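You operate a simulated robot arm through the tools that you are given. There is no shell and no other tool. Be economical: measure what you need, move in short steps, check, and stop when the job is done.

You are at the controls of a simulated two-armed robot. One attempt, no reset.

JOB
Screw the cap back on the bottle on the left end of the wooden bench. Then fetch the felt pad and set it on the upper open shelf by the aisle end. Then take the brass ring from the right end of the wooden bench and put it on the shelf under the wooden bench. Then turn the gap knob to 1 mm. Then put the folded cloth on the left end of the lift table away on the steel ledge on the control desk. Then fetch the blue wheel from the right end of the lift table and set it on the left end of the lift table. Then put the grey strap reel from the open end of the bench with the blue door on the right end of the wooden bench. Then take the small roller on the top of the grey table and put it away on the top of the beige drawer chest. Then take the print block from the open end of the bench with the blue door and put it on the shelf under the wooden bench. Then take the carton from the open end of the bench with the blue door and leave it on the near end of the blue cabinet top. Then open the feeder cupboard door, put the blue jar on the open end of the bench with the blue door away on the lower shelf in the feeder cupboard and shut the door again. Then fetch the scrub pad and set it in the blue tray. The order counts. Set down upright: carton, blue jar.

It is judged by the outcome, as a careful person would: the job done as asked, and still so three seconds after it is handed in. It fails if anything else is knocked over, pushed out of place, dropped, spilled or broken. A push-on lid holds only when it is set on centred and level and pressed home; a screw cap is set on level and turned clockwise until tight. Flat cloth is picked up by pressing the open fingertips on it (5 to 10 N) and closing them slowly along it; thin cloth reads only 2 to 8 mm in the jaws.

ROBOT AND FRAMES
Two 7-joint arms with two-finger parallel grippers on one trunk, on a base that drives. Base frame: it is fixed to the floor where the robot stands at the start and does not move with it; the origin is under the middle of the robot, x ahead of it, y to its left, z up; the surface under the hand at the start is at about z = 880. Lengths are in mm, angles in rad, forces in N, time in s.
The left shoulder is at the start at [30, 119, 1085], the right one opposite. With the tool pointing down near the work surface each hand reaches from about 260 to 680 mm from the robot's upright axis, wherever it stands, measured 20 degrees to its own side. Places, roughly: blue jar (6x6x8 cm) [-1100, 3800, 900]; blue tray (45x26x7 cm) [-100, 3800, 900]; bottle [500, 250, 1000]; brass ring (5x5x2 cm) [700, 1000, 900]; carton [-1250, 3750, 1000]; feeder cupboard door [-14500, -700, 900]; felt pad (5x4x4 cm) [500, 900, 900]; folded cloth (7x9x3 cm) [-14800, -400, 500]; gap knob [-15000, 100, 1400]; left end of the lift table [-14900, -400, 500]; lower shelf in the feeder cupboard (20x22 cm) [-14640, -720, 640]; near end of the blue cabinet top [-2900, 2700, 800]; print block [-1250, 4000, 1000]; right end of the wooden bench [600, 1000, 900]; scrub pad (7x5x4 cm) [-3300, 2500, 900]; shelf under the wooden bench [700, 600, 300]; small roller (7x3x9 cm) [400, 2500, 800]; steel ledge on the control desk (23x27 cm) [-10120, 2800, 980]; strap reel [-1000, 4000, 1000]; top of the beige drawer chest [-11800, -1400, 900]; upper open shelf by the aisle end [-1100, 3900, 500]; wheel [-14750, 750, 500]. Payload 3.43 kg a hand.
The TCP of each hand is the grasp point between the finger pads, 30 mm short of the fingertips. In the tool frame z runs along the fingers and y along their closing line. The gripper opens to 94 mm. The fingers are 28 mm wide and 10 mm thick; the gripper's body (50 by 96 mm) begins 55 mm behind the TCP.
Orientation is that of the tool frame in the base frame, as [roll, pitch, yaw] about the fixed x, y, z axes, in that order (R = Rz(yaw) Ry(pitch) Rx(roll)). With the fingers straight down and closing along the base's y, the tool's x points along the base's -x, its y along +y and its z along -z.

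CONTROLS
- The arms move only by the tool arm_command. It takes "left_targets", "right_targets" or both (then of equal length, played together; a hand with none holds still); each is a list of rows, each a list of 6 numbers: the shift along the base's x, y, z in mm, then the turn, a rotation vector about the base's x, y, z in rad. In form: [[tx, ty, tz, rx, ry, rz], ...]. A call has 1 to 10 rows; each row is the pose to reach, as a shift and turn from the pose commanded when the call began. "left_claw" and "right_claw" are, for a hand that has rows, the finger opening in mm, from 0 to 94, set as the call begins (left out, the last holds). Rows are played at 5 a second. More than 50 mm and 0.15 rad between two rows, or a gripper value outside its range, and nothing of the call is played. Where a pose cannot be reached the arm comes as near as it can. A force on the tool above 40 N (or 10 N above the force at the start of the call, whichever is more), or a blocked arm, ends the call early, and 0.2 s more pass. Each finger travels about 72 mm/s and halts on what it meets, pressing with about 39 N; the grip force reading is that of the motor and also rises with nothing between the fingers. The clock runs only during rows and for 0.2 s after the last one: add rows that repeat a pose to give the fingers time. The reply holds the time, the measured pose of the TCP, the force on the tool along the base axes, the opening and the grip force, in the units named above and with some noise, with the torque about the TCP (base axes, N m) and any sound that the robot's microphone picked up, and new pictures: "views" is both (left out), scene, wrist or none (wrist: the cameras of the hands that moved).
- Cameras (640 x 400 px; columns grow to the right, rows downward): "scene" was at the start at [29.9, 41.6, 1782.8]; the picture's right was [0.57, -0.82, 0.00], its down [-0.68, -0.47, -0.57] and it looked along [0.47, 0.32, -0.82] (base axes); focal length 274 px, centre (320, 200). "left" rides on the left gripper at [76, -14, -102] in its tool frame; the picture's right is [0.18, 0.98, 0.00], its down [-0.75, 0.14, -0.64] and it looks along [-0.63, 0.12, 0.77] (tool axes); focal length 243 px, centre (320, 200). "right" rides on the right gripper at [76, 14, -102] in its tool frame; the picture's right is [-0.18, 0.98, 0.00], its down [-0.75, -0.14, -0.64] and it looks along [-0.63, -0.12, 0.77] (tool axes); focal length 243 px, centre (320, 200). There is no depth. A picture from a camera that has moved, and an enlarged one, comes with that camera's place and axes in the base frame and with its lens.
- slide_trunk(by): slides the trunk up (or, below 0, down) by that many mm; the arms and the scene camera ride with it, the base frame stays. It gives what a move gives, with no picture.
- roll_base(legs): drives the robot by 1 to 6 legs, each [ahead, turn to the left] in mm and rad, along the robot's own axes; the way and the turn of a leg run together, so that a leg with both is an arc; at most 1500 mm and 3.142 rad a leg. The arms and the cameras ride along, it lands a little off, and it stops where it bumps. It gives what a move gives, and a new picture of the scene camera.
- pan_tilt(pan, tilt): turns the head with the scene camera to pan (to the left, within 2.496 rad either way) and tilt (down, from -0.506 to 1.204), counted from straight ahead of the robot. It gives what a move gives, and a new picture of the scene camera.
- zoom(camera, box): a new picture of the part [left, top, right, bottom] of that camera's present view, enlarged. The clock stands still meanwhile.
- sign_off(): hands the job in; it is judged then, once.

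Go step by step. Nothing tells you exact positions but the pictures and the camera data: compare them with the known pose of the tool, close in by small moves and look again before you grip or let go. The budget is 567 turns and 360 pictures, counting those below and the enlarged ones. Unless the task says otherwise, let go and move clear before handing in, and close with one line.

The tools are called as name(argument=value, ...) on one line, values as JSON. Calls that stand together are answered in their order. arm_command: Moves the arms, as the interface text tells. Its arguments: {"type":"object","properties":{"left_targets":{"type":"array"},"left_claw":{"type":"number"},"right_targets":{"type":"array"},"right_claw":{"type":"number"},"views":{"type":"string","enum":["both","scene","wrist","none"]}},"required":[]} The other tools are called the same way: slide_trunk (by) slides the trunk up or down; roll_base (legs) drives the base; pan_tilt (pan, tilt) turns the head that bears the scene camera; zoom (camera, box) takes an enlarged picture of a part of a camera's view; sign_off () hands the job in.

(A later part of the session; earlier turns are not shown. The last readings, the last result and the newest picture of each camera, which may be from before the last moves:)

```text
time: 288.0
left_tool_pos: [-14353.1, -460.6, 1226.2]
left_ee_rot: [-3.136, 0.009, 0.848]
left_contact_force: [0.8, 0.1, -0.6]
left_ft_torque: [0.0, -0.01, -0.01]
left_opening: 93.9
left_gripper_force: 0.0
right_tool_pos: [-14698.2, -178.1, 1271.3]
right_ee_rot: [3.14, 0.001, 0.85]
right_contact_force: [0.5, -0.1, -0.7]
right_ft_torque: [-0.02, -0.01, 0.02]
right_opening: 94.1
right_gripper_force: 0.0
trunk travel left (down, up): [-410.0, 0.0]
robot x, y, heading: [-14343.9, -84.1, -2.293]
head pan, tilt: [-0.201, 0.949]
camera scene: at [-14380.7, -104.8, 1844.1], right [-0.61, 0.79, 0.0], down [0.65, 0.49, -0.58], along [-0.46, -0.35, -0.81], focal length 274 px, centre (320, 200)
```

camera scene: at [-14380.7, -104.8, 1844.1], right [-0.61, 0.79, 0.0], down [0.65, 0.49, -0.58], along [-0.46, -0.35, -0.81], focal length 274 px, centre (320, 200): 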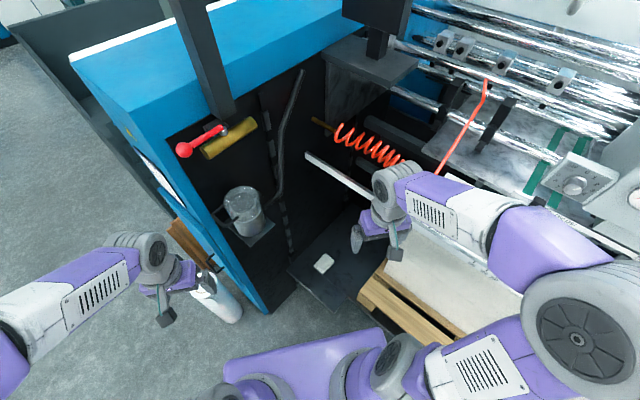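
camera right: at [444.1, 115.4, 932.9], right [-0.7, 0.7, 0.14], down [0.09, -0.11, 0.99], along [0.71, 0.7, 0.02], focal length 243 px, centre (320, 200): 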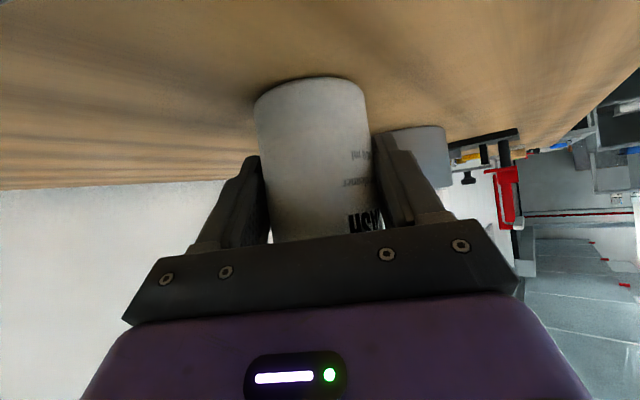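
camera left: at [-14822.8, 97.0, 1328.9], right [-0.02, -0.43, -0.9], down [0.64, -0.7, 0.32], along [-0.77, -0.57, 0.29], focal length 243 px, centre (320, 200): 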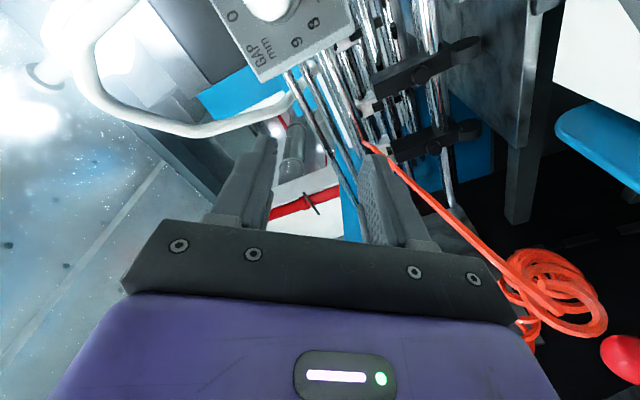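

Cloth at (−14827,−427), about 13° right of heading at 590 mm. Shift the right hand away from the stack before lowering the trunk.

arm_command(right_targets=[[10, -40, 0, 0, 0, 0], [20, -80, 0, 0, 0, 0], [20, -120, 0, 0, 0, 0], [20, -160, 0, 0, 0, 0]], views="none")

slide_trunk(by=-400)

zoom(camera="right", box=[0, 0, 640, 400])

```text
time: 289.0
left_tool_pos: [-14353.8, -461.4, 1225.2]
left_ee_rot: [-3.139, 0.008, 0.85]
left_contact_force: [0.0, -1.0, 0.3]
left_ft_torque: [0.02, 0.01, 0.0]
left_opening: 94.0
left_gripper_force: 0.0
right_tool_pos: [-14677.9, -341.6, 1272.9]
right_ee_rot: [-3.141, -0.002, 0.85]
right_contact_force: [0.1, -0.2, 1.1]
right_ft_torque: [-0.01, 0.0, -0.01]
right_opening: 94.0
right_gripper_force: 0.1
trunk travel left (down, up): [-410.0, 0.0]
robot x, y, heading: [-14343.0, -83.3, -2.29]
head pan, tilt: [-0.201, 0.949]
```

```text
time: 292.9
left_tool_pos: [-14354.1, -460.3, 826.7]
left_ee_rot: [-3.137, 0.01, 0.849]
left_contact_force: [-1.0, 0.3, -0.9]
left_ft_torque: [0.0, -0.01, 0.02]
left_opening: 94.0
left_gripper_force: 0.0
right_tool_pos: [-14678.0, -339.7, 872.9]
right_ee_rot: [3.14, -0.001, 0.852]
right_contact_force: [0.4, -0.2, -0.4]
right_ft_torque: [0.0, -0.02, -0.01]
right_opening: 94.0
right_gripper_force: 0.1
trunk travel left (down, up): [-10.0, 400.0]
robot x, y, heading: [-14340.3, -84.8, -2.288]
head pan, tilt: [-0.201, 0.949]
```

```text
1.00 times, centred on (320, 200) of right (not enlarged: the box is as wide or as high as the picture)
camera zoom: at [-14618.0, -292.4, 975.0], right [0.62, -0.79, 0.0], down [-0.6, -0.47, 0.64], along [-0.5, -0.4, -0.77], focal length 243 px, centre (320, 200)
```

zoom: 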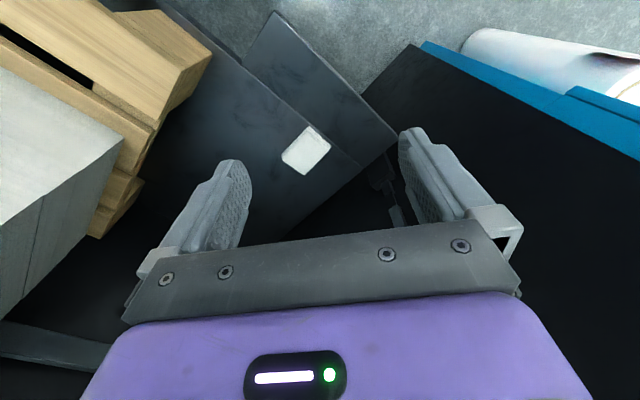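

The cloth is ~92 mm along x and 68 mm along y. Rotate the hand to close along y and hover above.

arm_command(right_targets=[[-21, -12, -30, 0, 0, -0.12], [-42, -24, -65, 0, 0, -0.24], [-63, -36, -100, 0, 0, -0.36], [-84, -48, -135, 0, 0, -0.48], [-105, -60, -170, 0, 0, -0.6], [-126, -72, -200, 0, 0, -0.72], [-148, -84, -230, 0, 0, -0.85]], views="wrist")

```text
time: 294.4
left_tool_pos: [-14354.5, -459.8, 826.0]
left_ee_rot: [-3.138, 0.01, 0.851]
left_contact_force: [0.1, 0.1, -0.6]
left_ft_torque: [0.01, 0.02, -0.02]
left_opening: 93.9
left_gripper_force: 0.0
right_tool_pos: [-14826.4, -422.4, 640.1]
right_ee_rot: [3.141, 0.0, -0.002]
right_contact_force: [-0.4, 0.5, 0.3]
right_ft_torque: [0.01, 0.01, 0.0]
right_opening: 93.8
right_gripper_force: 0.1
trunk travel left (down, up): [-10.0, 400.0]
robot x, y, heading: [-14343.5, -81.5, -2.283]
head pan, tilt: [-0.201, 0.949]
camera right: at [-14750.6, -438.4, 742.9], right [-0.18, -0.98, 0.0], down [-0.75, 0.14, 0.64], along [-0.63, 0.12, -0.77], focal length 243 px, centre (320, 200)
```

right: 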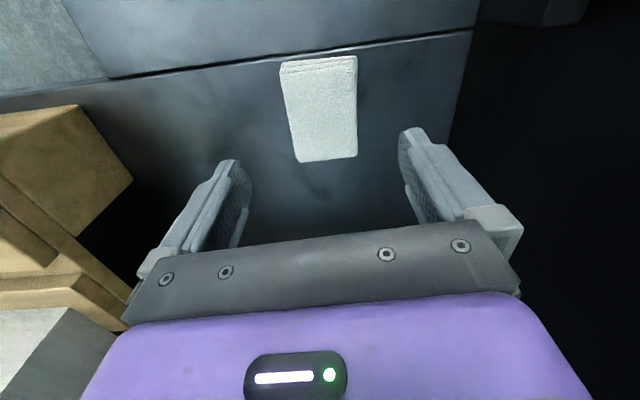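

Cloth top at z≈515, centre (−14831,−426). Align yaw and go down around it.

arm_command(right_targets=[[-4, -3, -40, 0, 0, -0.1], [-4, -3, -75, 0, 0, -0.1], [-4, -3, -98, 0, 0, -0.1]], views="wrist")

```text
time: 295.2
left_tool_pos: [-14353.3, -460.1, 826.6]
left_ee_rot: [-3.138, 0.012, 0.851]
left_contact_force: [-0.1, 0.5, 0.4]
left_ft_torque: [0.03, -0.04, -0.03]
left_opening: 94.0
left_gripper_force: 0.0
right_tool_pos: [-14830.8, -424.9, 543.0]
right_ee_rot: [3.138, 0.001, -0.1]
right_contact_force: [0.3, 0.3, 0.3]
right_ft_torque: [0.02, 0.03, -0.02]
right_opening: 94.2
right_gripper_force: 0.2
trunk travel left (down, up): [-10.0, 400.0]
robot x, y, heading: [-14342.5, -83.2, -2.293]
head pan, tilt: [-0.201, 0.949]
camera right: at [-14757.1, -448.9, 645.7], right [-0.28, -0.96, 0.0], down [-0.74, 0.22, 0.64], along [-0.62, 0.18, -0.77], focal length 243 px, centre (320, 200)
```

right: 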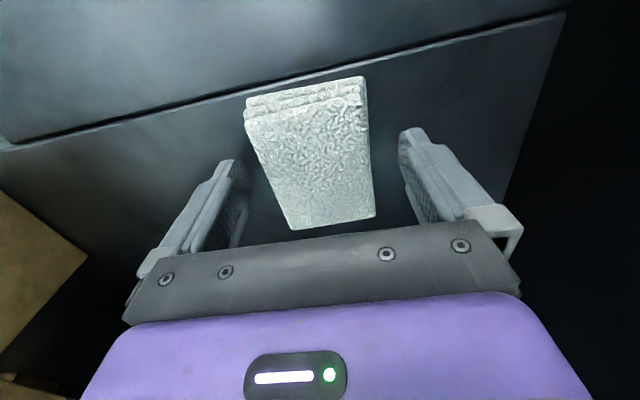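

arm_command(right_targets=[[-4, 2, -6, 0, 0, 0], [-4, 2, -10, 0, 0, 0], [-4, 2, -14, 0, 0, 0]], views="none")

```text
time: 296.1
left_tool_pos: [-14351.9, -458.8, 826.9]
left_ee_rot: [-3.137, 0.015, 0.849]
left_contact_force: [-0.3, 0.1, 0.5]
left_ft_torque: [-0.03, 0.02, 0.03]
left_opening: 93.9
left_gripper_force: 0.0
right_tool_pos: [-14834.8, -422.1, 534.5]
right_ee_rot: [3.138, 0.002, -0.099]
right_contact_force: [6.5, 8.3, 38.0]
right_ft_torque: [2.15, -0.84, -0.25]
right_opening: 93.9
right_gripper_force: 0.1
trunk travel left (down, up): [-10.0, 400.0]
robot x, y, heading: [-14347.6, -81.8, -2.286]
head pan, tilt: [-0.201, 0.949]
```

Fingertips touched the table (z≈504). Raise slightly and close.

arm_command(right_targets=[[0, 0, 8, 0, 0, 0], [0, 0, 8, 0, 0, 0]], right_claw=75, views="none")

arm_command(right_targets=[[0, 0, 0, 0, 0, 0], [0, 0, 0, 0, 0, 0], [0, 0, 0, 0, 0, 0], [0, 0, 0, 0, 0, 0]], right_claw=45, views="wrist")

```text
time: 296.6
left_tool_pos: [-14353.4, -460.5, 825.8]
left_ee_rot: [-3.139, 0.011, 0.849]
left_contact_force: [0.1, -0.8, 0.2]
left_ft_torque: [0.01, -0.03, 0.05]
left_opening: 93.9
left_gripper_force: 0.2
right_tool_pos: [-14833.1, -424.6, 536.9]
right_ee_rot: [3.139, -0.001, -0.099]
right_contact_force: [-0.1, -0.3, 0.3]
right_ft_torque: [0.02, 0.0, 0.0]
right_opening: 75.1
right_gripper_force: 0.1
trunk travel left (down, up): [-10.0, 400.0]
robot x, y, heading: [-14346.9, -83.0, -2.287]
head pan, tilt: [-0.201, 0.949]
```

```text
time: 297.6
left_tool_pos: [-14353.8, -459.9, 826.1]
left_ee_rot: [-3.138, 0.011, 0.851]
left_contact_force: [1.0, 0.4, -0.6]
left_ft_torque: [0.01, -0.04, -0.01]
left_opening: 94.1
left_gripper_force: 0.0
right_tool_pos: [-14834.5, -424.2, 538.3]
right_ee_rot: [3.14, 0.0, -0.101]
right_contact_force: [-0.9, -0.5, -0.2]
right_ft_torque: [-0.02, -0.03, -0.02]
right_opening: 64.6
right_gripper_force: 38.8
trunk travel left (down, up): [-10.0, 400.0]
robot x, y, heading: [-14345.4, -83.5, -2.291]
head pan, tilt: [-0.201, 0.949]
camera right: at [-14760.4, -447.0, 640.6], right [-0.28, -0.96, 0.0], down [-0.74, 0.22, 0.64], along [-0.62, 0.18, -0.77], focal length 243 px, centre (320, 200)
```

right: 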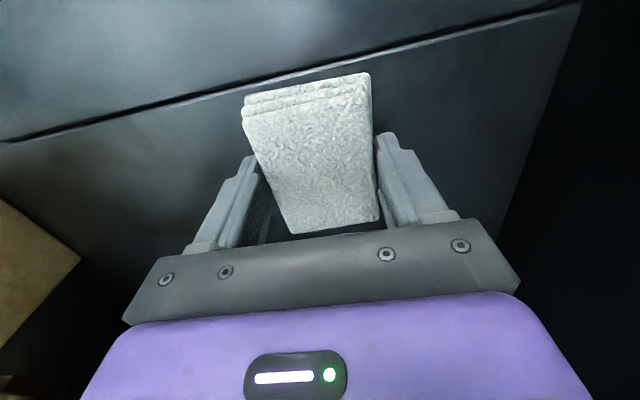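

Cloth gripped. Lift straight up, then back out.

arm_command(right_targets=[[0, 0, 30, 0, 0, 0], [0, 0, 75, 0, 0, 0], [10, 5, 120, 0, 0, 0], [40, 10, 160, 0, 0, 0], [75, 15, 190, 0, 0, 0], [110, 20, 200, 0, 0, 0]], views="wrist")

roll_base(legs=[[-450, 0]])

slide_trunk(by=350)

```text
refused: row 4 steps farther than a row can; nothing moved
```

```text
time: 300.4
left_tool_pos: [-14056.9, -121.2, 827.0]
left_ee_rot: [-3.139, 0.01, 0.854]
left_contact_force: [-0.3, 0.0, -0.5]
left_ft_torque: [0.01, 0.0, 0.03]
left_opening: 94.0
left_gripper_force: 0.0
right_tool_pos: [-14538.1, -87.7, 537.7]
right_ee_rot: [3.14, 0.0, -0.095]
right_contact_force: [-0.1, -1.0, 0.2]
right_ft_torque: [-0.02, -0.04, 0.03]
right_opening: 64.6
right_gripper_force: 39.0
trunk travel left (down, up): [-10.0, 400.0]
robot x, y, heading: [-14046.8, 259.1, -2.292]
head pan, tilt: [-0.201, 0.949]
camera scene: at [-14085.1, 234.0, 1444.1], right [-0.61, 0.79, 0.0], down [0.65, 0.49, -0.58], along [-0.46, -0.35, -0.81], focal length 274 px, centre (320, 200)
```

scene: 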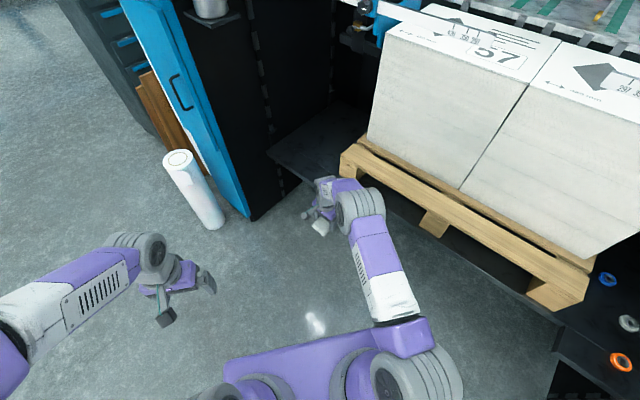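

```text
time: 303.8
left_tool_pos: [-14057.7, -122.3, 1174.9]
left_ee_rot: [-3.139, 0.011, 0.852]
left_contact_force: [0.6, -0.1, -0.1]
left_ft_torque: [0.03, -0.03, 0.0]
left_opening: 93.7
left_gripper_force: 0.0
right_tool_pos: [-14537.6, -87.0, 886.9]
right_ee_rot: [3.139, -0.001, -0.097]
right_contact_force: [-0.8, -0.2, -0.3]
right_ft_torque: [0.0, 0.0, 0.02]
right_opening: 64.5
right_gripper_force: 39.2
trunk travel left (down, up): [-360.0, 50.0]
robot x, y, heading: [-14047.8, 256.6, -2.285]
head pan, tilt: [-0.201, 0.949]
```

The lift call was refused and the base dragged the cloth clear while still gripped; no harm seen. Tuck the right hand, then turn toward the control desk.

arm_command(right_targets=[[25, 17, 33, 0, 0, 0], [50, 34, 66, 0, 0, 0], [75, 51, 99, 0, 0, 0], [100, 68, 132, 0, 0, 0], [125, 85, 165, 0, 0, 0], [150, 102, 198, 0, 0, 0]], views="wrist")

```text
time: 305.2
left_tool_pos: [-14055.9, -121.2, 1177.9]
left_ee_rot: [-3.138, 0.012, 0.854]
left_contact_force: [0.0, -0.3, 0.0]
left_ft_torque: [-0.03, -0.01, 0.0]
left_opening: 94.1
left_gripper_force: 0.1
right_tool_pos: [-14387.1, 14.0, 1088.8]
right_ee_rot: [3.139, 0.0, -0.097]
right_contact_force: [-0.1, 0.0, -0.2]
right_ft_torque: [-0.04, 0.02, -0.01]
right_opening: 64.8
right_gripper_force: 39.1
trunk travel left (down, up): [-360.0, 50.0]
robot x, y, heading: [-14051.4, 256.1, -2.283]
head pan, tilt: [-0.201, 0.949]
camera right: at [-14312.0, -7.4, 1190.5], right [-0.28, -0.96, 0.0], down [-0.74, 0.21, 0.64], along [-0.62, 0.18, -0.77], focal length 243 px, centre (320, 200)
```

right: 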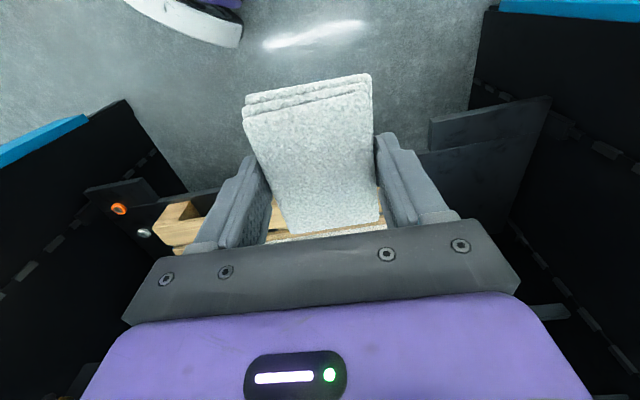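

Cloth is securely held. Turn and drive toward the control desk.

roll_base(legs=[[0, 2.53], [1300, 0], [1300, 0], [900, 0], [0, 0.9]])

pan_tilt(pan=0.0, tilt=0.4)

```text
time: 330.5
left_tool_pos: [-10774.2, 1532.2, 1175.2]
left_ee_rot: [-3.139, 0.011, -1.98]
left_contact_force: [-0.4, 0.3, -0.1]
left_ft_torque: [-0.03, -0.02, 0.03]
left_opening: 93.9
left_gripper_force: 0.1
right_tool_pos: [-10417.7, 1504.6, 1087.0]
right_ee_rot: [3.14, 0.0, -2.929]
right_contact_force: [0.6, 0.0, -0.5]
right_ft_torque: [-0.03, 0.0, 0.04]
right_opening: 64.4
right_gripper_force: 38.8
trunk travel left (down, up): [-360.0, 50.0]
robot x, y, heading: [-10671.0, 1174.4, 1.171]
head pan, tilt: [-0.201, 0.949]
camera scene: at [-10637.6, 1204.8, 1794.1], right [0.82, -0.57, 0.0], down [-0.46, -0.67, -0.58], along [0.33, 0.48, -0.81], focal length 274 px, centre (320, 200)
```

scene: 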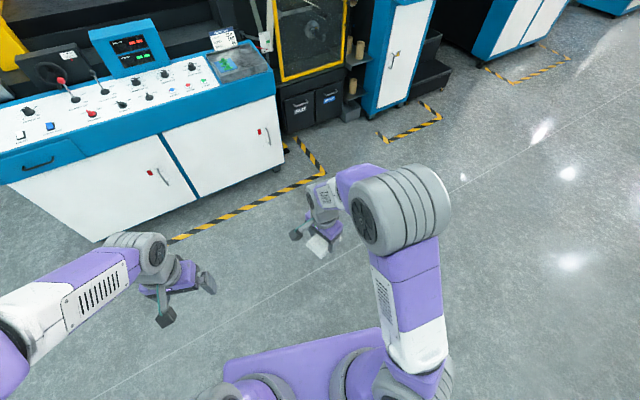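

```text
time: 331.5
left_tool_pos: [-10773.4, 1531.9, 1175.0]
left_ee_rot: [-3.139, 0.013, -1.979]
left_contact_force: [0.3, -0.4, -0.6]
left_ft_torque: [0.0, -0.01, 0.03]
left_opening: 94.1
left_gripper_force: 0.0
right_tool_pos: [-10417.7, 1504.9, 1086.6]
right_ee_rot: [3.139, -0.001, -2.929]
right_contact_force: [0.0, -0.3, 0.1]
right_ft_torque: [-0.01, 0.01, -0.04]
right_opening: 64.7
right_gripper_force: 38.6
trunk travel left (down, up): [-360.0, 50.0]
robot x, y, heading: [-10668.0, 1174.4, 1.166]
head pan, tilt: [0.0, 0.4]
camera scene: at [-10642.2, 1230.2, 1840.6], right [0.92, -0.4, 0.0], down [-0.15, -0.36, -0.92], along [0.36, 0.85, -0.39], focal length 274 px, centre (320, 200)
```

scene: 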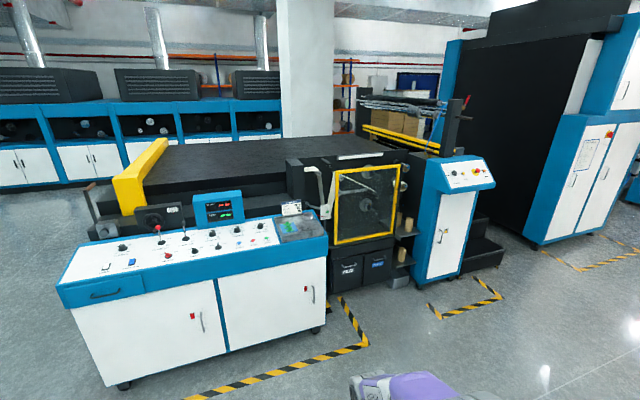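

The steel ledge is the grey area at the right end of the desk top. Drive straight there and face it.

roll_base(legs=[[980, 0], [0, 0.405]])

pan_tilt(pan=-0.1, tilt=0.8)

```text
time: 337.8
left_tool_pos: [-10523.0, 2356.9, 1176.3]
left_ee_rot: [-3.138, 0.012, -1.571]
left_contact_force: [0.6, -0.7, -0.7]
left_ft_torque: [0.01, -0.02, -0.01]
left_opening: 93.9
left_gripper_force: 0.1
right_tool_pos: [-10184.8, 2471.5, 1087.8]
right_ee_rot: [3.139, 0.001, -2.522]
right_contact_force: [0.5, 0.8, -0.2]
right_ft_torque: [0.0, -0.03, 0.02]
right_opening: 64.6
right_gripper_force: 38.9
trunk travel left (down, up): [-360.0, 50.0]
robot x, y, heading: [-10281.9, 2068.3, 1.576]
head pan, tilt: [0.0, 0.4]
camera scene: at [-10281.9, 2131.1, 1840.7], right [1.0, 0.0, 0.0], down [0.0, -0.39, -0.92], along [0.0, 0.92, -0.39], focal length 274 px, centre (320, 200)
```

scene: 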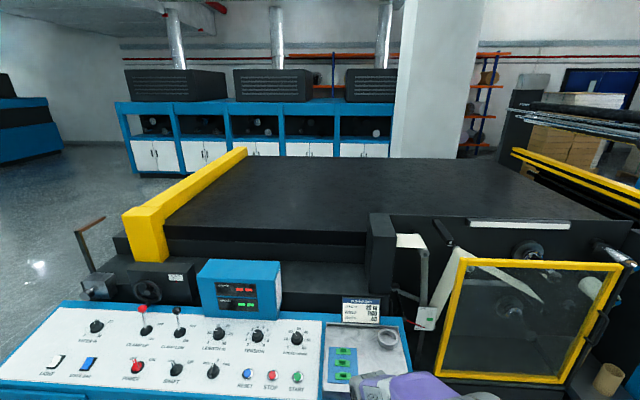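

```text
time: 338.6
left_tool_pos: [-10523.4, 2357.8, 1177.0]
left_ee_rot: [-3.139, 0.012, -1.572]
left_contact_force: [0.8, -0.9, 0.5]
left_ft_torque: [-0.02, 0.02, 0.02]
left_opening: 93.9
left_gripper_force: 0.1
right_tool_pos: [-10183.9, 2472.8, 1088.7]
right_ee_rot: [3.141, 0.001, -2.522]
right_contact_force: [-0.1, -0.6, -0.6]
right_ft_torque: [-0.05, -0.04, -0.01]
right_opening: 64.6
right_gripper_force: 39.5
trunk travel left (down, up): [-360.0, 50.0]
robot x, y, heading: [-10281.8, 2068.5, 1.574]
head pan, tilt: [-0.099, 0.799]
camera scene: at [-10273.6, 2118.9, 1805.7], right [1.0, -0.1, 0.0], down [-0.07, -0.71, -0.7], along [0.07, 0.69, -0.72], focal length 274 px, centre (320, 200)
```

scene: 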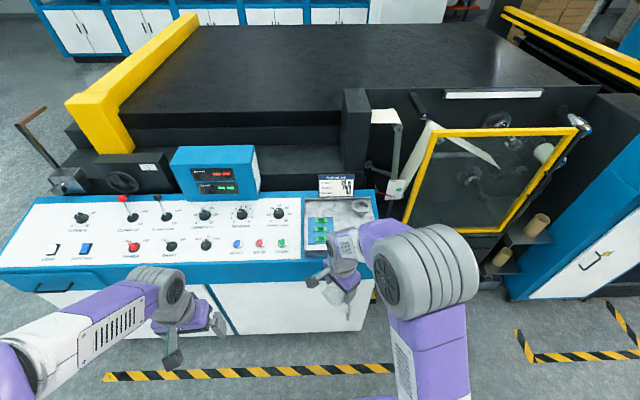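

zoom(camera="scene", box=[280, 160, 408, 260])

zoom(camera="right", box=[0, 0, 640, 400])

```text
4.00 times, centred on (344, 210) of scene
camera zoom: at [-10273.6, 2118.9, 1805.7], right [1.0, -0.1, 0.0], down [-0.07, -0.71, -0.7], along [0.07, 0.69, -0.72], focal length 1097 px, centre (224, 160)
```

zoom: 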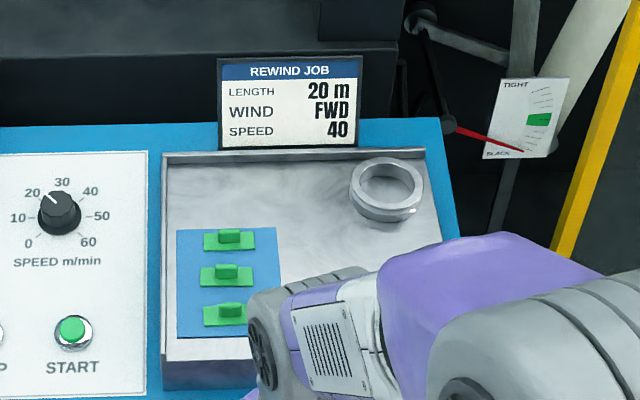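

```text
1.00 times, centred on (320, 200) of right (not enlarged: the box is as wide or as high as the picture)
camera zoom: at [-10254.9, 2437.5, 1189.9], right [-0.42, 0.91, 0.0], down [0.7, 0.32, 0.64], along [0.58, 0.27, -0.77], focal length 243 px, centre (320, 200)
```

zoom: 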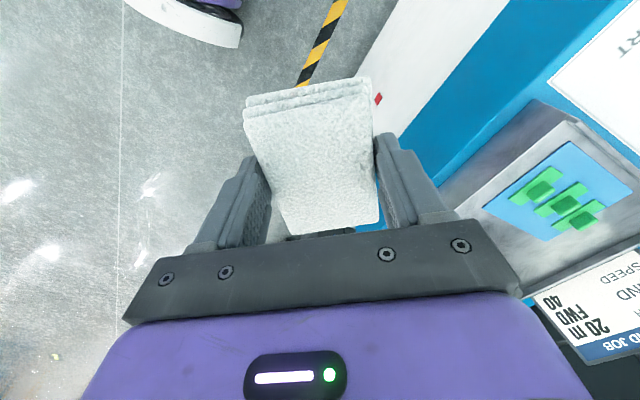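

The ledge (x −10265…−9990, y 2680…2905) has a blue socket plate front-left and a ring back-right. The cloth goes in the free front-right area around (−10072,2736), fingers closing along x.

arm_command(right_targets=[[0, 0, 20, 0, 0, 0.13], [0, 0, 40, 0, 0, 0.26], [0, 0, 50, 0, 0, 0.39], [0, 0, 50, 0, 0, 0.52], [0, 0, 50, 0, 0, 0.65], [0, 0, 50, 0, 0, 0.78], [0, 0, 50, 0, 0, 0.9], [0, 0, 50, 0, 0, 0.951]], views="none")

roll_base(legs=[[110, 0]])

```text
time: 340.4
left_tool_pos: [-10522.3, 2356.4, 1175.1]
left_ee_rot: [-3.139, 0.012, -1.57]
left_contact_force: [0.2, -0.7, -0.3]
left_ft_torque: [0.01, 0.02, -0.01]
left_opening: 93.9
left_gripper_force: 0.2
right_tool_pos: [-10184.1, 2472.3, 1138.0]
right_ee_rot: [3.14, 0.0, -1.57]
right_contact_force: [-1.4, 0.3, -0.5]
right_ft_torque: [0.03, 0.0, 0.04]
right_opening: 64.5
right_gripper_force: 38.8
trunk travel left (down, up): [-360.0, 50.0]
robot x, y, heading: [-10282.0, 2066.7, 1.568]
head pan, tilt: [-0.099, 0.799]
```

```text
time: 341.6
left_tool_pos: [-10522.6, 2464.5, 1175.7]
left_ee_rot: [-3.138, 0.01, -1.569]
left_contact_force: [-0.3, 0.2, 0.3]
left_ft_torque: [-0.02, 0.01, 0.02]
left_opening: 94.1
left_gripper_force: 0.1
right_tool_pos: [-10185.4, 2578.5, 1137.0]
right_ee_rot: [3.139, -0.001, -1.569]
right_contact_force: [-0.3, 0.1, -1.5]
right_ft_torque: [0.01, 0.03, -0.01]
right_opening: 64.6
right_gripper_force: 38.9
trunk travel left (down, up): [-360.0, 50.0]
robot x, y, heading: [-10283.9, 2174.3, 1.574]
head pan, tilt: [-0.099, 0.799]
camera scene: at [-10273.8, 2226.9, 1805.7], right [1.0, -0.1, 0.0], down [-0.07, -0.71, -0.7], along [0.07, 0.69, -0.72], focal length 274 px, centre (320, 200)
```

scene: 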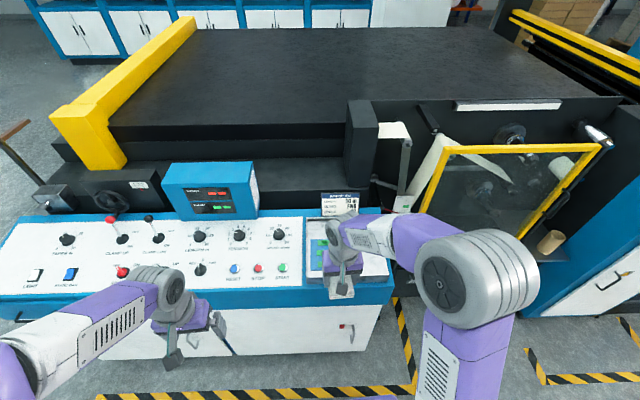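

arm_command(right_targets=[[28, 38, 0, 0, 0, 0], [56, 76, 0, 0, 0, 0], [84, 114, -15, 0, 0, 0], [113, 155, -25, 0, 0, 0], [113, 158, -60, 0, 0, 0]], views="both")

zoom(camera="scene", box=[288, 190, 416, 290])

```text
refused: row 4 steps farther than a row can; nothing moved
```

```text
4.00 times, centred on (352, 240) of scene
camera zoom: at [-10273.8, 2226.9, 1805.7], right [1.0, -0.1, 0.0], down [-0.07, -0.71, -0.7], along [0.07, 0.69, -0.72], focal length 1097 px, centre (192, 40)
```

zoom: 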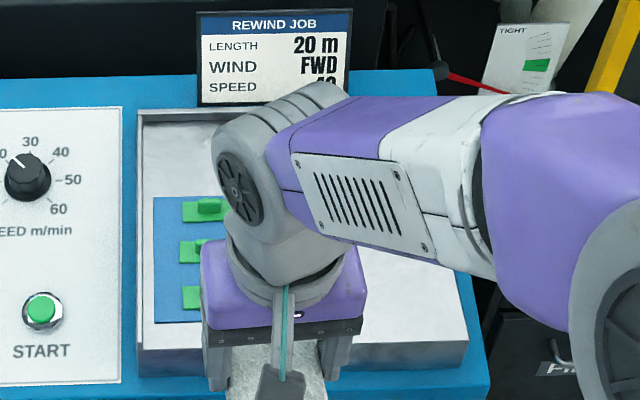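

arm_command(right_targets=[[25, 34, 0, 0, 0, 0], [50, 68, 0, 0, 0, 0], [75, 102, -10, 0, 0, 0], [95, 132, -20, 0, 0, 0], [113, 158, -40, 0, 0, 0], [113, 158, -60, 0, 0, 0]], views="both")

zoom(camera="scene", box=[288, 190, 416, 290])

```text
time: 343.0
left_tool_pos: [-10522.9, 2464.4, 1175.5]
left_ee_rot: [-3.137, 0.011, -1.569]
left_contact_force: [0.3, -0.2, 0.1]
left_ft_torque: [0.0, -0.04, 0.0]
left_opening: 94.1
left_gripper_force: 0.0
right_tool_pos: [-10072.1, 2736.8, 1077.9]
right_ee_rot: [3.141, -0.001, -1.568]
right_contact_force: [0.8, 0.0, -1.0]
right_ft_torque: [0.0, -0.06, -0.01]
right_opening: 64.5
right_gripper_force: 38.7
trunk travel left (down, up): [-360.0, 50.0]
robot x, y, heading: [-10282.9, 2178.4, 1.578]
head pan, tilt: [-0.099, 0.799]
camera scene: at [-10274.1, 2226.8, 1805.6], right [1.0, -0.1, 0.0], down [-0.07, -0.71, -0.7], along [0.07, 0.69, -0.72], focal length 274 px, centre (320, 200)
camera right: at [-10086.7, 2660.3, 1180.4], right [-0.98, 0.18, 0.0], down [0.14, 0.75, 0.64], along [0.12, 0.63, -0.77], focal length 243 px, centre (320, 200)
```

scene: 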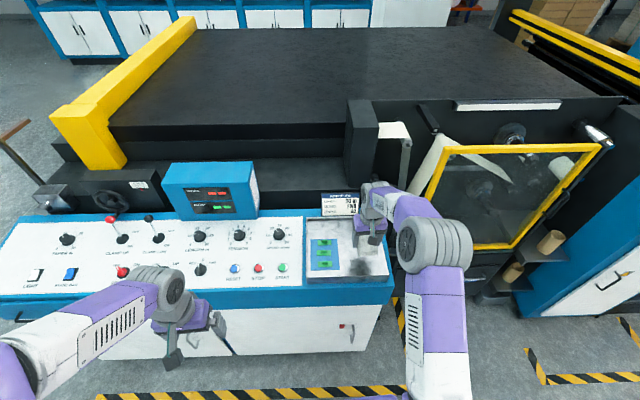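
right: 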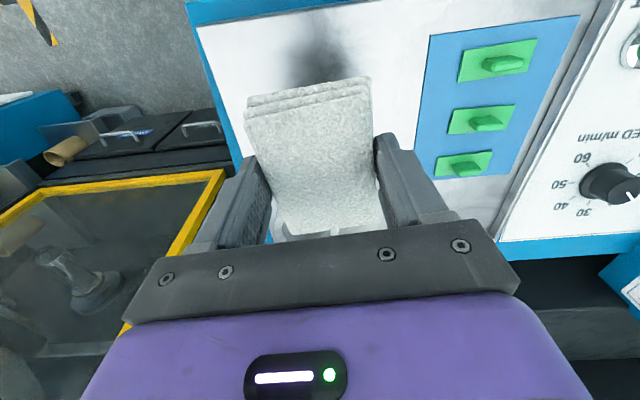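

```text
4.00 times, centred on (352, 240) of scene
camera zoom: at [-10274.1, 2226.8, 1805.6], right [1.0, -0.1, 0.0], down [-0.07, -0.71, -0.7], along [0.07, 0.69, -0.72], focal length 1097 px, centre (192, 40)
```

zoom: 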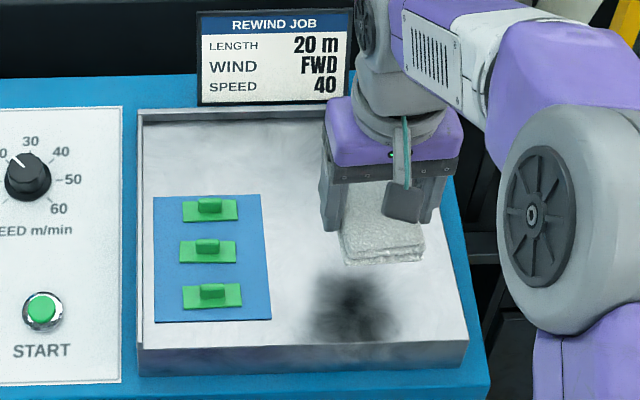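

Shift 8 mm toward the front for clearance to the ring, and lower.

arm_command(right_targets=[[0, -8, -20, 0, 0, 0], [0, -8, -40, 0, 0, 0], [0, -8, -52, 0, 0, 0], [0, -8, -56, 0, 0, 0], [0, -8, -60, 0, 0, 0]], views="none")

```text
time: 344.2
left_tool_pos: [-10523.5, 2464.8, 1175.7]
left_ee_rot: [-3.138, 0.01, -1.571]
left_contact_force: [-0.1, 0.1, -0.5]
left_ft_torque: [0.0, 0.03, -0.01]
left_opening: 94.0
left_gripper_force: 0.1
right_tool_pos: [-10071.9, 2729.9, 1018.0]
right_ee_rot: [3.139, 0.0, -1.568]
right_contact_force: [0.6, -0.5, -0.1]
right_ft_torque: [0.0, 0.01, -0.04]
right_opening: 64.6
right_gripper_force: 39.0
trunk travel left (down, up): [-360.0, 50.0]
robot x, y, heading: [-10287.8, 2174.1, 1.573]
head pan, tilt: [-0.099, 0.799]
```

arm_command(right_targets=[[0, 0, -3, 0, 0, 0], [0, 0, -6, 0, 0, 0], [0, 0, -9, 0, 0, 0], [0, 0, -12, 0, 0, 0]], views="wrist")

```text
time: 345.2
left_tool_pos: [-10524.3, 2465.2, 1175.5]
left_ee_rot: [-3.139, 0.011, -1.571]
left_contact_force: [0.6, -0.2, -0.1]
left_ft_torque: [0.03, -0.04, 0.0]
left_opening: 93.9
left_gripper_force: 0.2
right_tool_pos: [-10073.1, 2729.8, 1005.3]
right_ee_rot: [3.139, 0.0, -1.569]
right_contact_force: [0.3, -0.2, -0.9]
right_ft_torque: [-0.04, -0.03, 0.0]
right_opening: 64.6
right_gripper_force: 39.0
trunk travel left (down, up): [-360.0, 50.0]
robot x, y, heading: [-10283.6, 2176.6, 1.575]
head pan, tilt: [-0.099, 0.799]
camera right: at [-10086.3, 2652.4, 1108.0], right [-0.98, 0.18, 0.0], down [0.14, 0.75, 0.64], along [0.12, 0.63, -0.77], focal length 243 px, centre (320, 200)
```

right: 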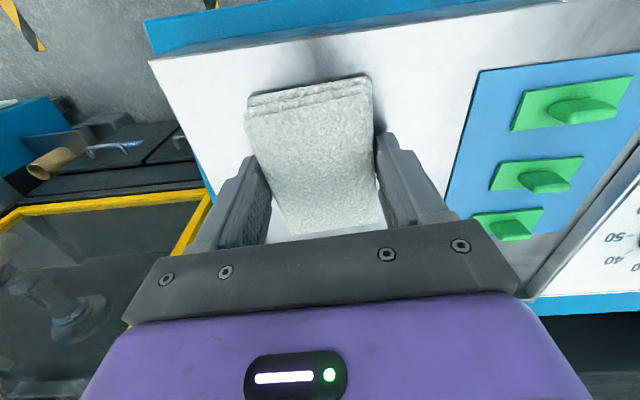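

arm_command(right_targets=[[0, 0, -3, 0, 0, 0], [0, 0, -6, 0, 0, 0], [0, 0, -9, 0, 0, 0], [0, 0, -12, 0, 0, 0]], views="none")

```text
time: 346.1
left_tool_pos: [-10523.8, 2462.9, 1175.5]
left_ee_rot: [-3.135, 0.012, -1.571]
left_contact_force: [1.3, 0.5, 0.0]
left_ft_torque: [-0.02, 0.0, 0.02]
left_opening: 94.0
left_gripper_force: 0.1
right_tool_pos: [-10072.5, 2731.4, 1003.1]
right_ee_rot: [3.14, 0.011, -1.569]
right_contact_force: [-0.4, -9.2, 19.1]
right_ft_torque: [-0.25, -0.12, 0.01]
right_opening: 64.4
right_gripper_force: 39.1
trunk travel left (down, up): [-360.0, 50.0]
robot x, y, heading: [-10284.2, 2173.4, 1.568]
head pan, tilt: [-0.099, 0.799]
stopped in row 4 (right hand): the force on the tool passed its limit at 43 N (the readings are from after the stop); the commanded pose is now the measured one
```

Contact. Release and lift.

arm_command(right_targets=[[0, 0, 1, 0, 0, 0], [0, 0, 1, 0, 0, 0], [0, 0, 1, 0, 0, 0], [0, 0, 40, 0, 0, 0], [0, -10, 85, 0, 0, 0], [0, -30, 125, 0, 0, 0]], right_claw=78, views="wrist")

```text
time: 347.5
left_tool_pos: [-10523.4, 2464.4, 1176.6]
left_ee_rot: [-3.138, 0.01, -1.571]
left_contact_force: [0.4, 0.2, -0.3]
left_ft_torque: [0.02, 0.01, -0.02]
left_opening: 93.9
left_gripper_force: 0.0
right_tool_pos: [-10070.7, 2701.0, 1126.6]
right_ee_rot: [3.14, 0.01, -1.571]
right_contact_force: [-0.2, 0.1, -0.1]
right_ft_torque: [0.05, 0.0, 0.01]
right_opening: 78.2
right_gripper_force: 0.1
trunk travel left (down, up): [-360.0, 50.0]
robot x, y, heading: [-10283.5, 2175.1, 1.572]
head pan, tilt: [-0.099, 0.799]
camera right: at [-10085.2, 2622.1, 1228.1], right [-0.98, 0.18, 0.0], down [0.14, 0.75, 0.65], along [0.12, 0.64, -0.76], focal length 243 px, centre (320, 200)
```

right: 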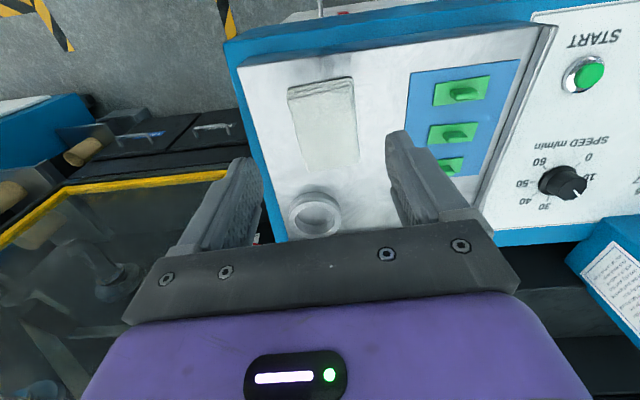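

Cloth lies on the ledge. Retract and drive back to the lift table for the blue wheel.

arm_command(right_targets=[[-20, -40, 20, 0, 0, 0], [-40, -80, 40, 0, 0, 0], [-50, -120, 50, 0, 0, 0], [-60, -165, 50, 0, 0, 0], [-60, -210, 50, 0, 0, 0]], right_claw=94, views="none")

roll_base(legs=[[-500, 0], [0, 1.929], [1300, 0], [1300, 0], [1150, 0], [0, -0.65]])

pan_tilt(pan=-0.1, tilt=0.85)

```text
time: 348.7
left_tool_pos: [-10522.1, 2464.3, 1177.0]
left_ee_rot: [-3.138, 0.012, -1.57]
left_contact_force: [-0.6, -0.2, 0.5]
left_ft_torque: [0.01, 0.03, -0.03]
left_opening: 94.0
left_gripper_force: 0.1
right_tool_pos: [-10130.8, 2489.1, 1177.3]
right_ee_rot: [3.14, 0.01, -1.57]
right_contact_force: [-0.3, -0.1, -0.4]
right_ft_torque: [0.0, 0.01, 0.01]
right_opening: 93.8
right_gripper_force: 0.1
trunk travel left (down, up): [-360.0, 50.0]
robot x, y, heading: [-10282.5, 2178.7, 1.574]
head pan, tilt: [-0.099, 0.799]
```

```text
time: 375.8
left_tool_pos: [-14170.1, 253.6, 1175.9]
left_ee_rot: [-3.138, 0.012, -0.294]
left_contact_force: [-0.4, -0.3, -0.2]
left_ft_torque: [-0.02, -0.02, -0.03]
left_opening: 94.1
left_gripper_force: 0.1
right_tool_pos: [-14083.2, 634.6, 1176.8]
right_ee_rot: [3.139, 0.009, -0.294]
right_contact_force: [-1.1, -0.3, -0.5]
right_ft_torque: [0.0, -0.04, 0.03]
right_opening: 94.0
right_gripper_force: 0.2
trunk travel left (down, up): [-360.0, 50.0]
robot x, y, heading: [-13822.6, 400.6, 2.849]
head pan, tilt: [-0.099, 0.799]
camera scene: at [-13868.8, 422.5, 1805.6], right [0.38, 0.92, 0.0], down [0.66, -0.27, -0.7], along [-0.64, 0.27, -0.72], focal length 274 px, centre (320, 200)
```

scene: 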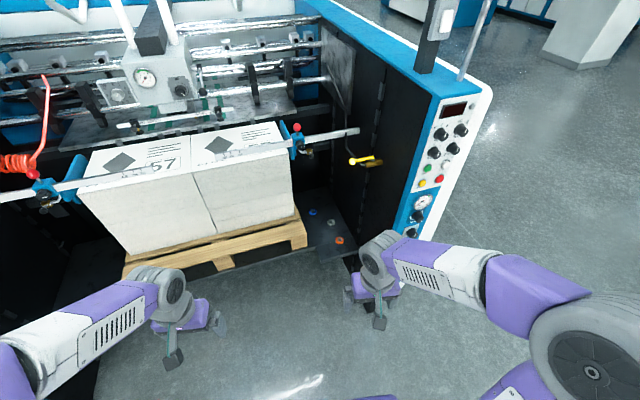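

```text
time: 376.4
left_tool_pos: [-14170.6, 252.7, 1175.8]
left_ee_rot: [-3.139, 0.009, -0.296]
left_contact_force: [1.0, 0.6, -0.5]
left_ft_torque: [0.03, -0.01, -0.01]
left_opening: 94.0
left_gripper_force: 0.0
right_tool_pos: [-14082.9, 636.4, 1176.0]
right_ee_rot: [3.14, 0.009, -0.292]
right_contact_force: [-0.2, -0.1, -0.1]
right_ft_torque: [0.02, 0.01, -0.01]
right_opening: 93.8
right_gripper_force: 0.1
trunk travel left (down, up): [-360.0, 50.0]
robot x, y, heading: [-13820.7, 399.3, 2.846]
head pan, tilt: [-0.099, 0.85]
camera scene: at [-13866.5, 421.5, 1801.6], right [0.38, 0.92, 0.0], down [0.69, -0.29, -0.66], along [-0.61, 0.25, -0.75], focal length 274 px, centre (320, 200)
```

scene: 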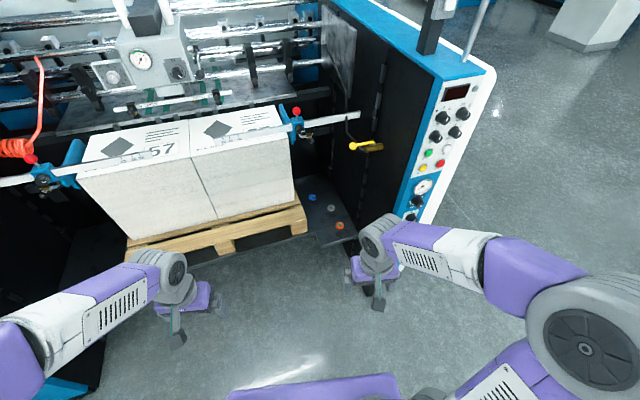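

Zoom in on the wheels at the right end.

zoom(camera="scene", box=[270, 160, 398, 260])

```text
4.00 times, centred on (334, 210) of scene
camera zoom: at [-13866.5, 421.5, 1801.6], right [0.38, 0.92, 0.0], down [0.69, -0.29, -0.66], along [-0.61, 0.25, -0.75], focal length 1097 px, centre (264, 160)
```

zoom: 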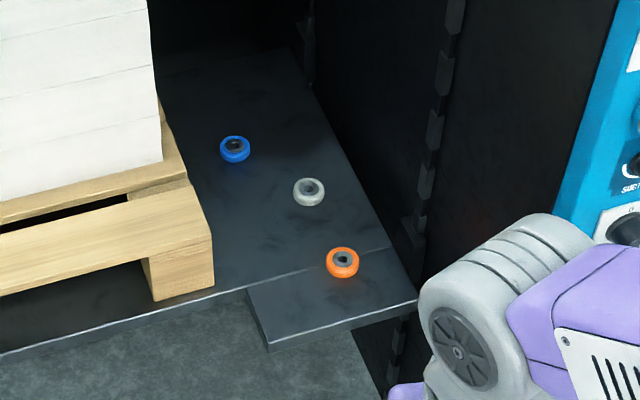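

The blue wheel is at about (−14955,814), deep between the stack and the column. I'll reach it with the right arm nearly straight, the hand tilted forward. First lower the trunk and extend in the open.

slide_trunk(by=-400)

arm_command(right_targets=[[-29, 9, -10, 0.026, 0.086, 0], [-58, 18, -20, 0.052, 0.172, 0], [-87, 27, -30, 0.079, 0.258, 0], [-116, 36, -40, 0.105, 0.344, 0], [-145, 45, -55, 0.131, 0.43, 0], [-174, 54, -70, 0.157, 0.517, 0], [-203, 63, -85, 0.183, 0.603, 0], [-232, 72, -100, 0.21, 0.689, 0], [-261, 81, -115, 0.236, 0.775, 0], [-290, 90, -130, 0.262, 0.861, 0]], views="scene")

```text
time: 379.9
left_tool_pos: [-14169.2, 253.5, 815.8]
left_ee_rot: [-3.138, 0.01, -0.296]
left_contact_force: [-0.3, 0.0, 0.6]
left_ft_torque: [-0.02, -0.01, 0.01]
left_opening: 93.8
left_gripper_force: 0.0
right_tool_pos: [-14082.8, 635.2, 816.8]
right_ee_rot: [3.139, 0.008, -0.294]
right_contact_force: [0.0, -1.0, 0.0]
right_ft_torque: [0.01, 0.0, 0.02]
right_opening: 94.0
right_gripper_force: 0.0
right hand out of reach, approached as far as the arm can: row 1
trunk travel left (down, up): [0.0, 410.0]
robot x, y, heading: [-13826.1, 399.1, 2.848]
head pan, tilt: [-0.099, 0.85]
```

```text
time: 382.1
left_tool_pos: [-14171.5, 252.8, 816.3]
left_ee_rot: [-3.139, 0.01, -0.296]
left_contact_force: [-0.1, 0.3, -1.0]
left_ft_torque: [0.03, 0.02, 0.04]
left_opening: 93.7
left_gripper_force: 0.1
right_tool_pos: [-14373.1, 724.3, 685.7]
right_ee_rot: [-3.139, 0.912, -0.292]
right_contact_force: [0.2, -0.6, 0.3]
right_ft_torque: [0.0, 0.0, -0.03]
right_opening: 94.3
right_gripper_force: 0.1
trunk travel left (down, up): [0.0, 410.0]
robot x, y, heading: [-13824.3, 400.0, 2.851]
head pan, tilt: [-0.099, 0.85]
camera scene: at [-13866.8, 421.6, 1441.6], right [0.38, 0.92, 0.0], down [0.69, -0.29, -0.66], along [-0.61, 0.25, -0.75], focal length 274 px, centre (320, 200)
```

scene: 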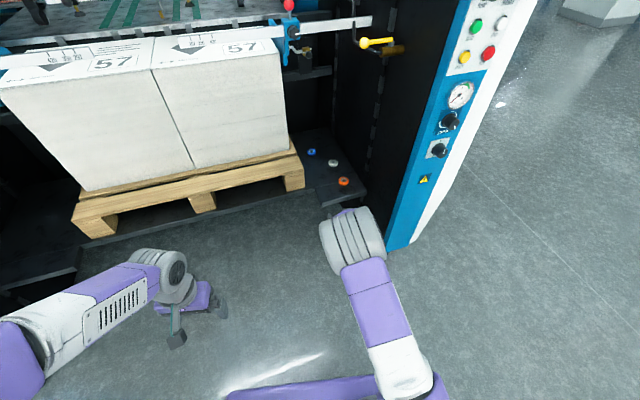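

The arm now runs nearly straight ahead, which suits the corridor. Extend and lower more.

arm_command(right_targets=[[-29, 9, -20, 0, 0, 0], [-58, 18, -45, 0, 0, 0], [-87, 27, -70, 0, 0, 0], [-110, 34, -95, 0, 0, 0]], views="wrist")

```text
time: 383.1
left_tool_pos: [-14172.1, 254.0, 815.2]
left_ee_rot: [-3.139, 0.011, -0.294]
left_contact_force: [-0.6, 0.1, -0.1]
left_ft_torque: [0.03, 0.0, 0.0]
left_opening: 93.9
left_gripper_force: 0.0
right_tool_pos: [-14483.9, 759.2, 590.6]
right_ee_rot: [-3.139, 0.91, -0.294]
right_contact_force: [-1.1, -0.6, -0.6]
right_ft_torque: [-0.02, -0.03, 0.01]
right_opening: 94.1
right_gripper_force: 0.1
trunk travel left (down, up): [0.0, 410.0]
robot x, y, heading: [-13824.3, 399.9, 2.848]
head pan, tilt: [-0.099, 0.85]
camera right: at [-14366.0, 707.3, 593.8], right [-0.39, -0.91, 0.15], down [0.08, 0.12, 0.99], along [-0.92, 0.4, 0.03], focal length 243 px, centre (320, 200)
```

right: 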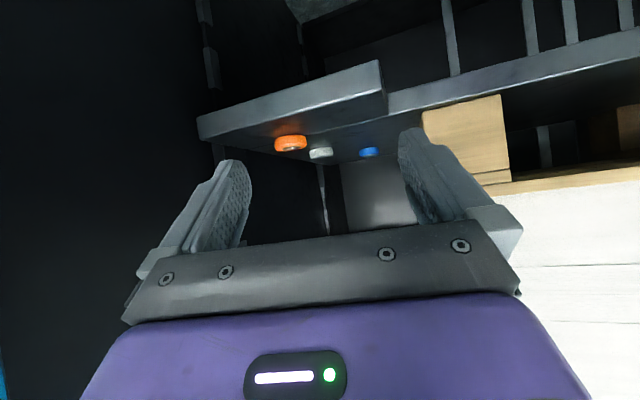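

The wheels are visible and the arm pose works. I'll re-line the base so the hand enters along heading ≈3.0, clear of the pallet and column.

roll_base(legs=[[-300, 0], [0, -0.327], [320, 0], [0, 0.479]])

```text
time: 388.5
left_tool_pos: [-14162.8, 441.8, 815.4]
left_ee_rot: [-3.137, 0.012, -0.546]
left_contact_force: [-0.1, 0.3, 0.6]
left_ft_torque: [-0.01, 0.0, 0.02]
left_opening: 93.8
left_gripper_force: 0.0
right_tool_pos: [-14334.8, 1014.9, 590.9]
right_ee_rot: [-3.131, 0.904, -0.548]
right_contact_force: [14.0, -4.4, 8.7]
right_ft_torque: [-0.32, 0.35, 0.73]
right_opening: 92.3
right_gripper_force: 0.0
trunk travel left (down, up): [0.0, 410.0]
robot x, y, heading: [-13794.5, 497.2, 2.589]
head pan, tilt: [-0.099, 0.85]
stopped in leg 4: the force on the tool passed its limit at 66 N (the readings are from after the stop); the commanded pose is now the measured one
camera scene: at [-13826.0, 527.7, 1441.7], right [0.61, 0.8, 0.0], down [0.6, -0.45, -0.66], along [-0.53, 0.4, -0.75], focal length 274 px, centre (320, 200)
```

scene: 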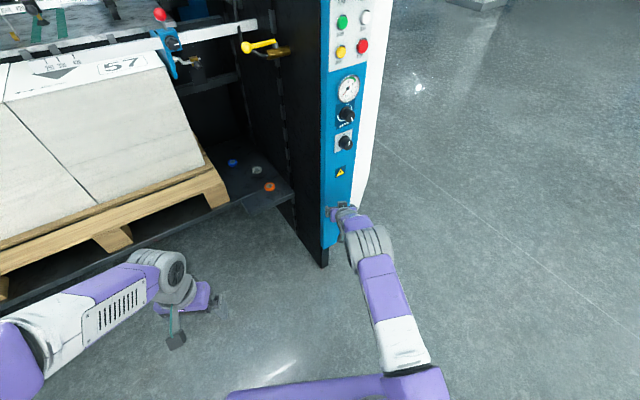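

The hand grazed the column front during the turn. Back up, then line up again.

roll_base(legs=[[-300, 0]])

```text
time: 390.5
left_tool_pos: [-13911.8, 286.2, 815.7]
left_ee_rot: [-3.139, 0.01, -0.549]
left_contact_force: [0.7, -0.2, 0.2]
left_ft_torque: [0.02, 0.0, 0.02]
left_opening: 94.1
left_gripper_force: 0.0
right_tool_pos: [-14083.3, 858.2, 591.0]
right_ee_rot: [-3.131, 0.901, -0.545]
right_contact_force: [0.1, -0.2, 0.4]
right_ft_torque: [0.0, 0.01, 0.0]
right_opening: 94.0
right_gripper_force: 0.0
trunk travel left (down, up): [0.0, 410.0]
robot x, y, heading: [-13538.2, 345.4, 2.59]
head pan, tilt: [-0.099, 0.85]
camera scene: at [-13575.0, 373.0, 1441.6], right [0.61, 0.79, 0.0], down [0.6, -0.46, -0.66], along [-0.52, 0.4, -0.75], focal length 274 px, centre (320, 200)
```

scene: 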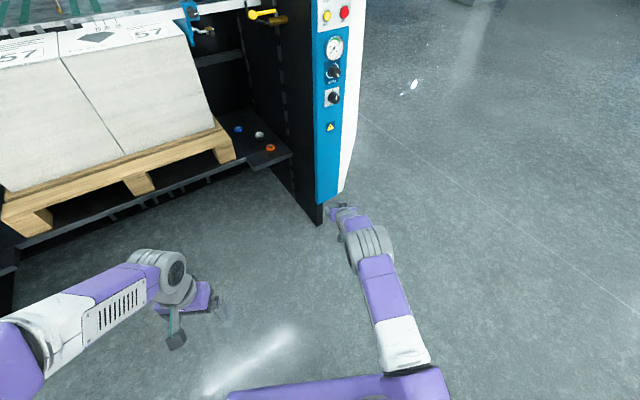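

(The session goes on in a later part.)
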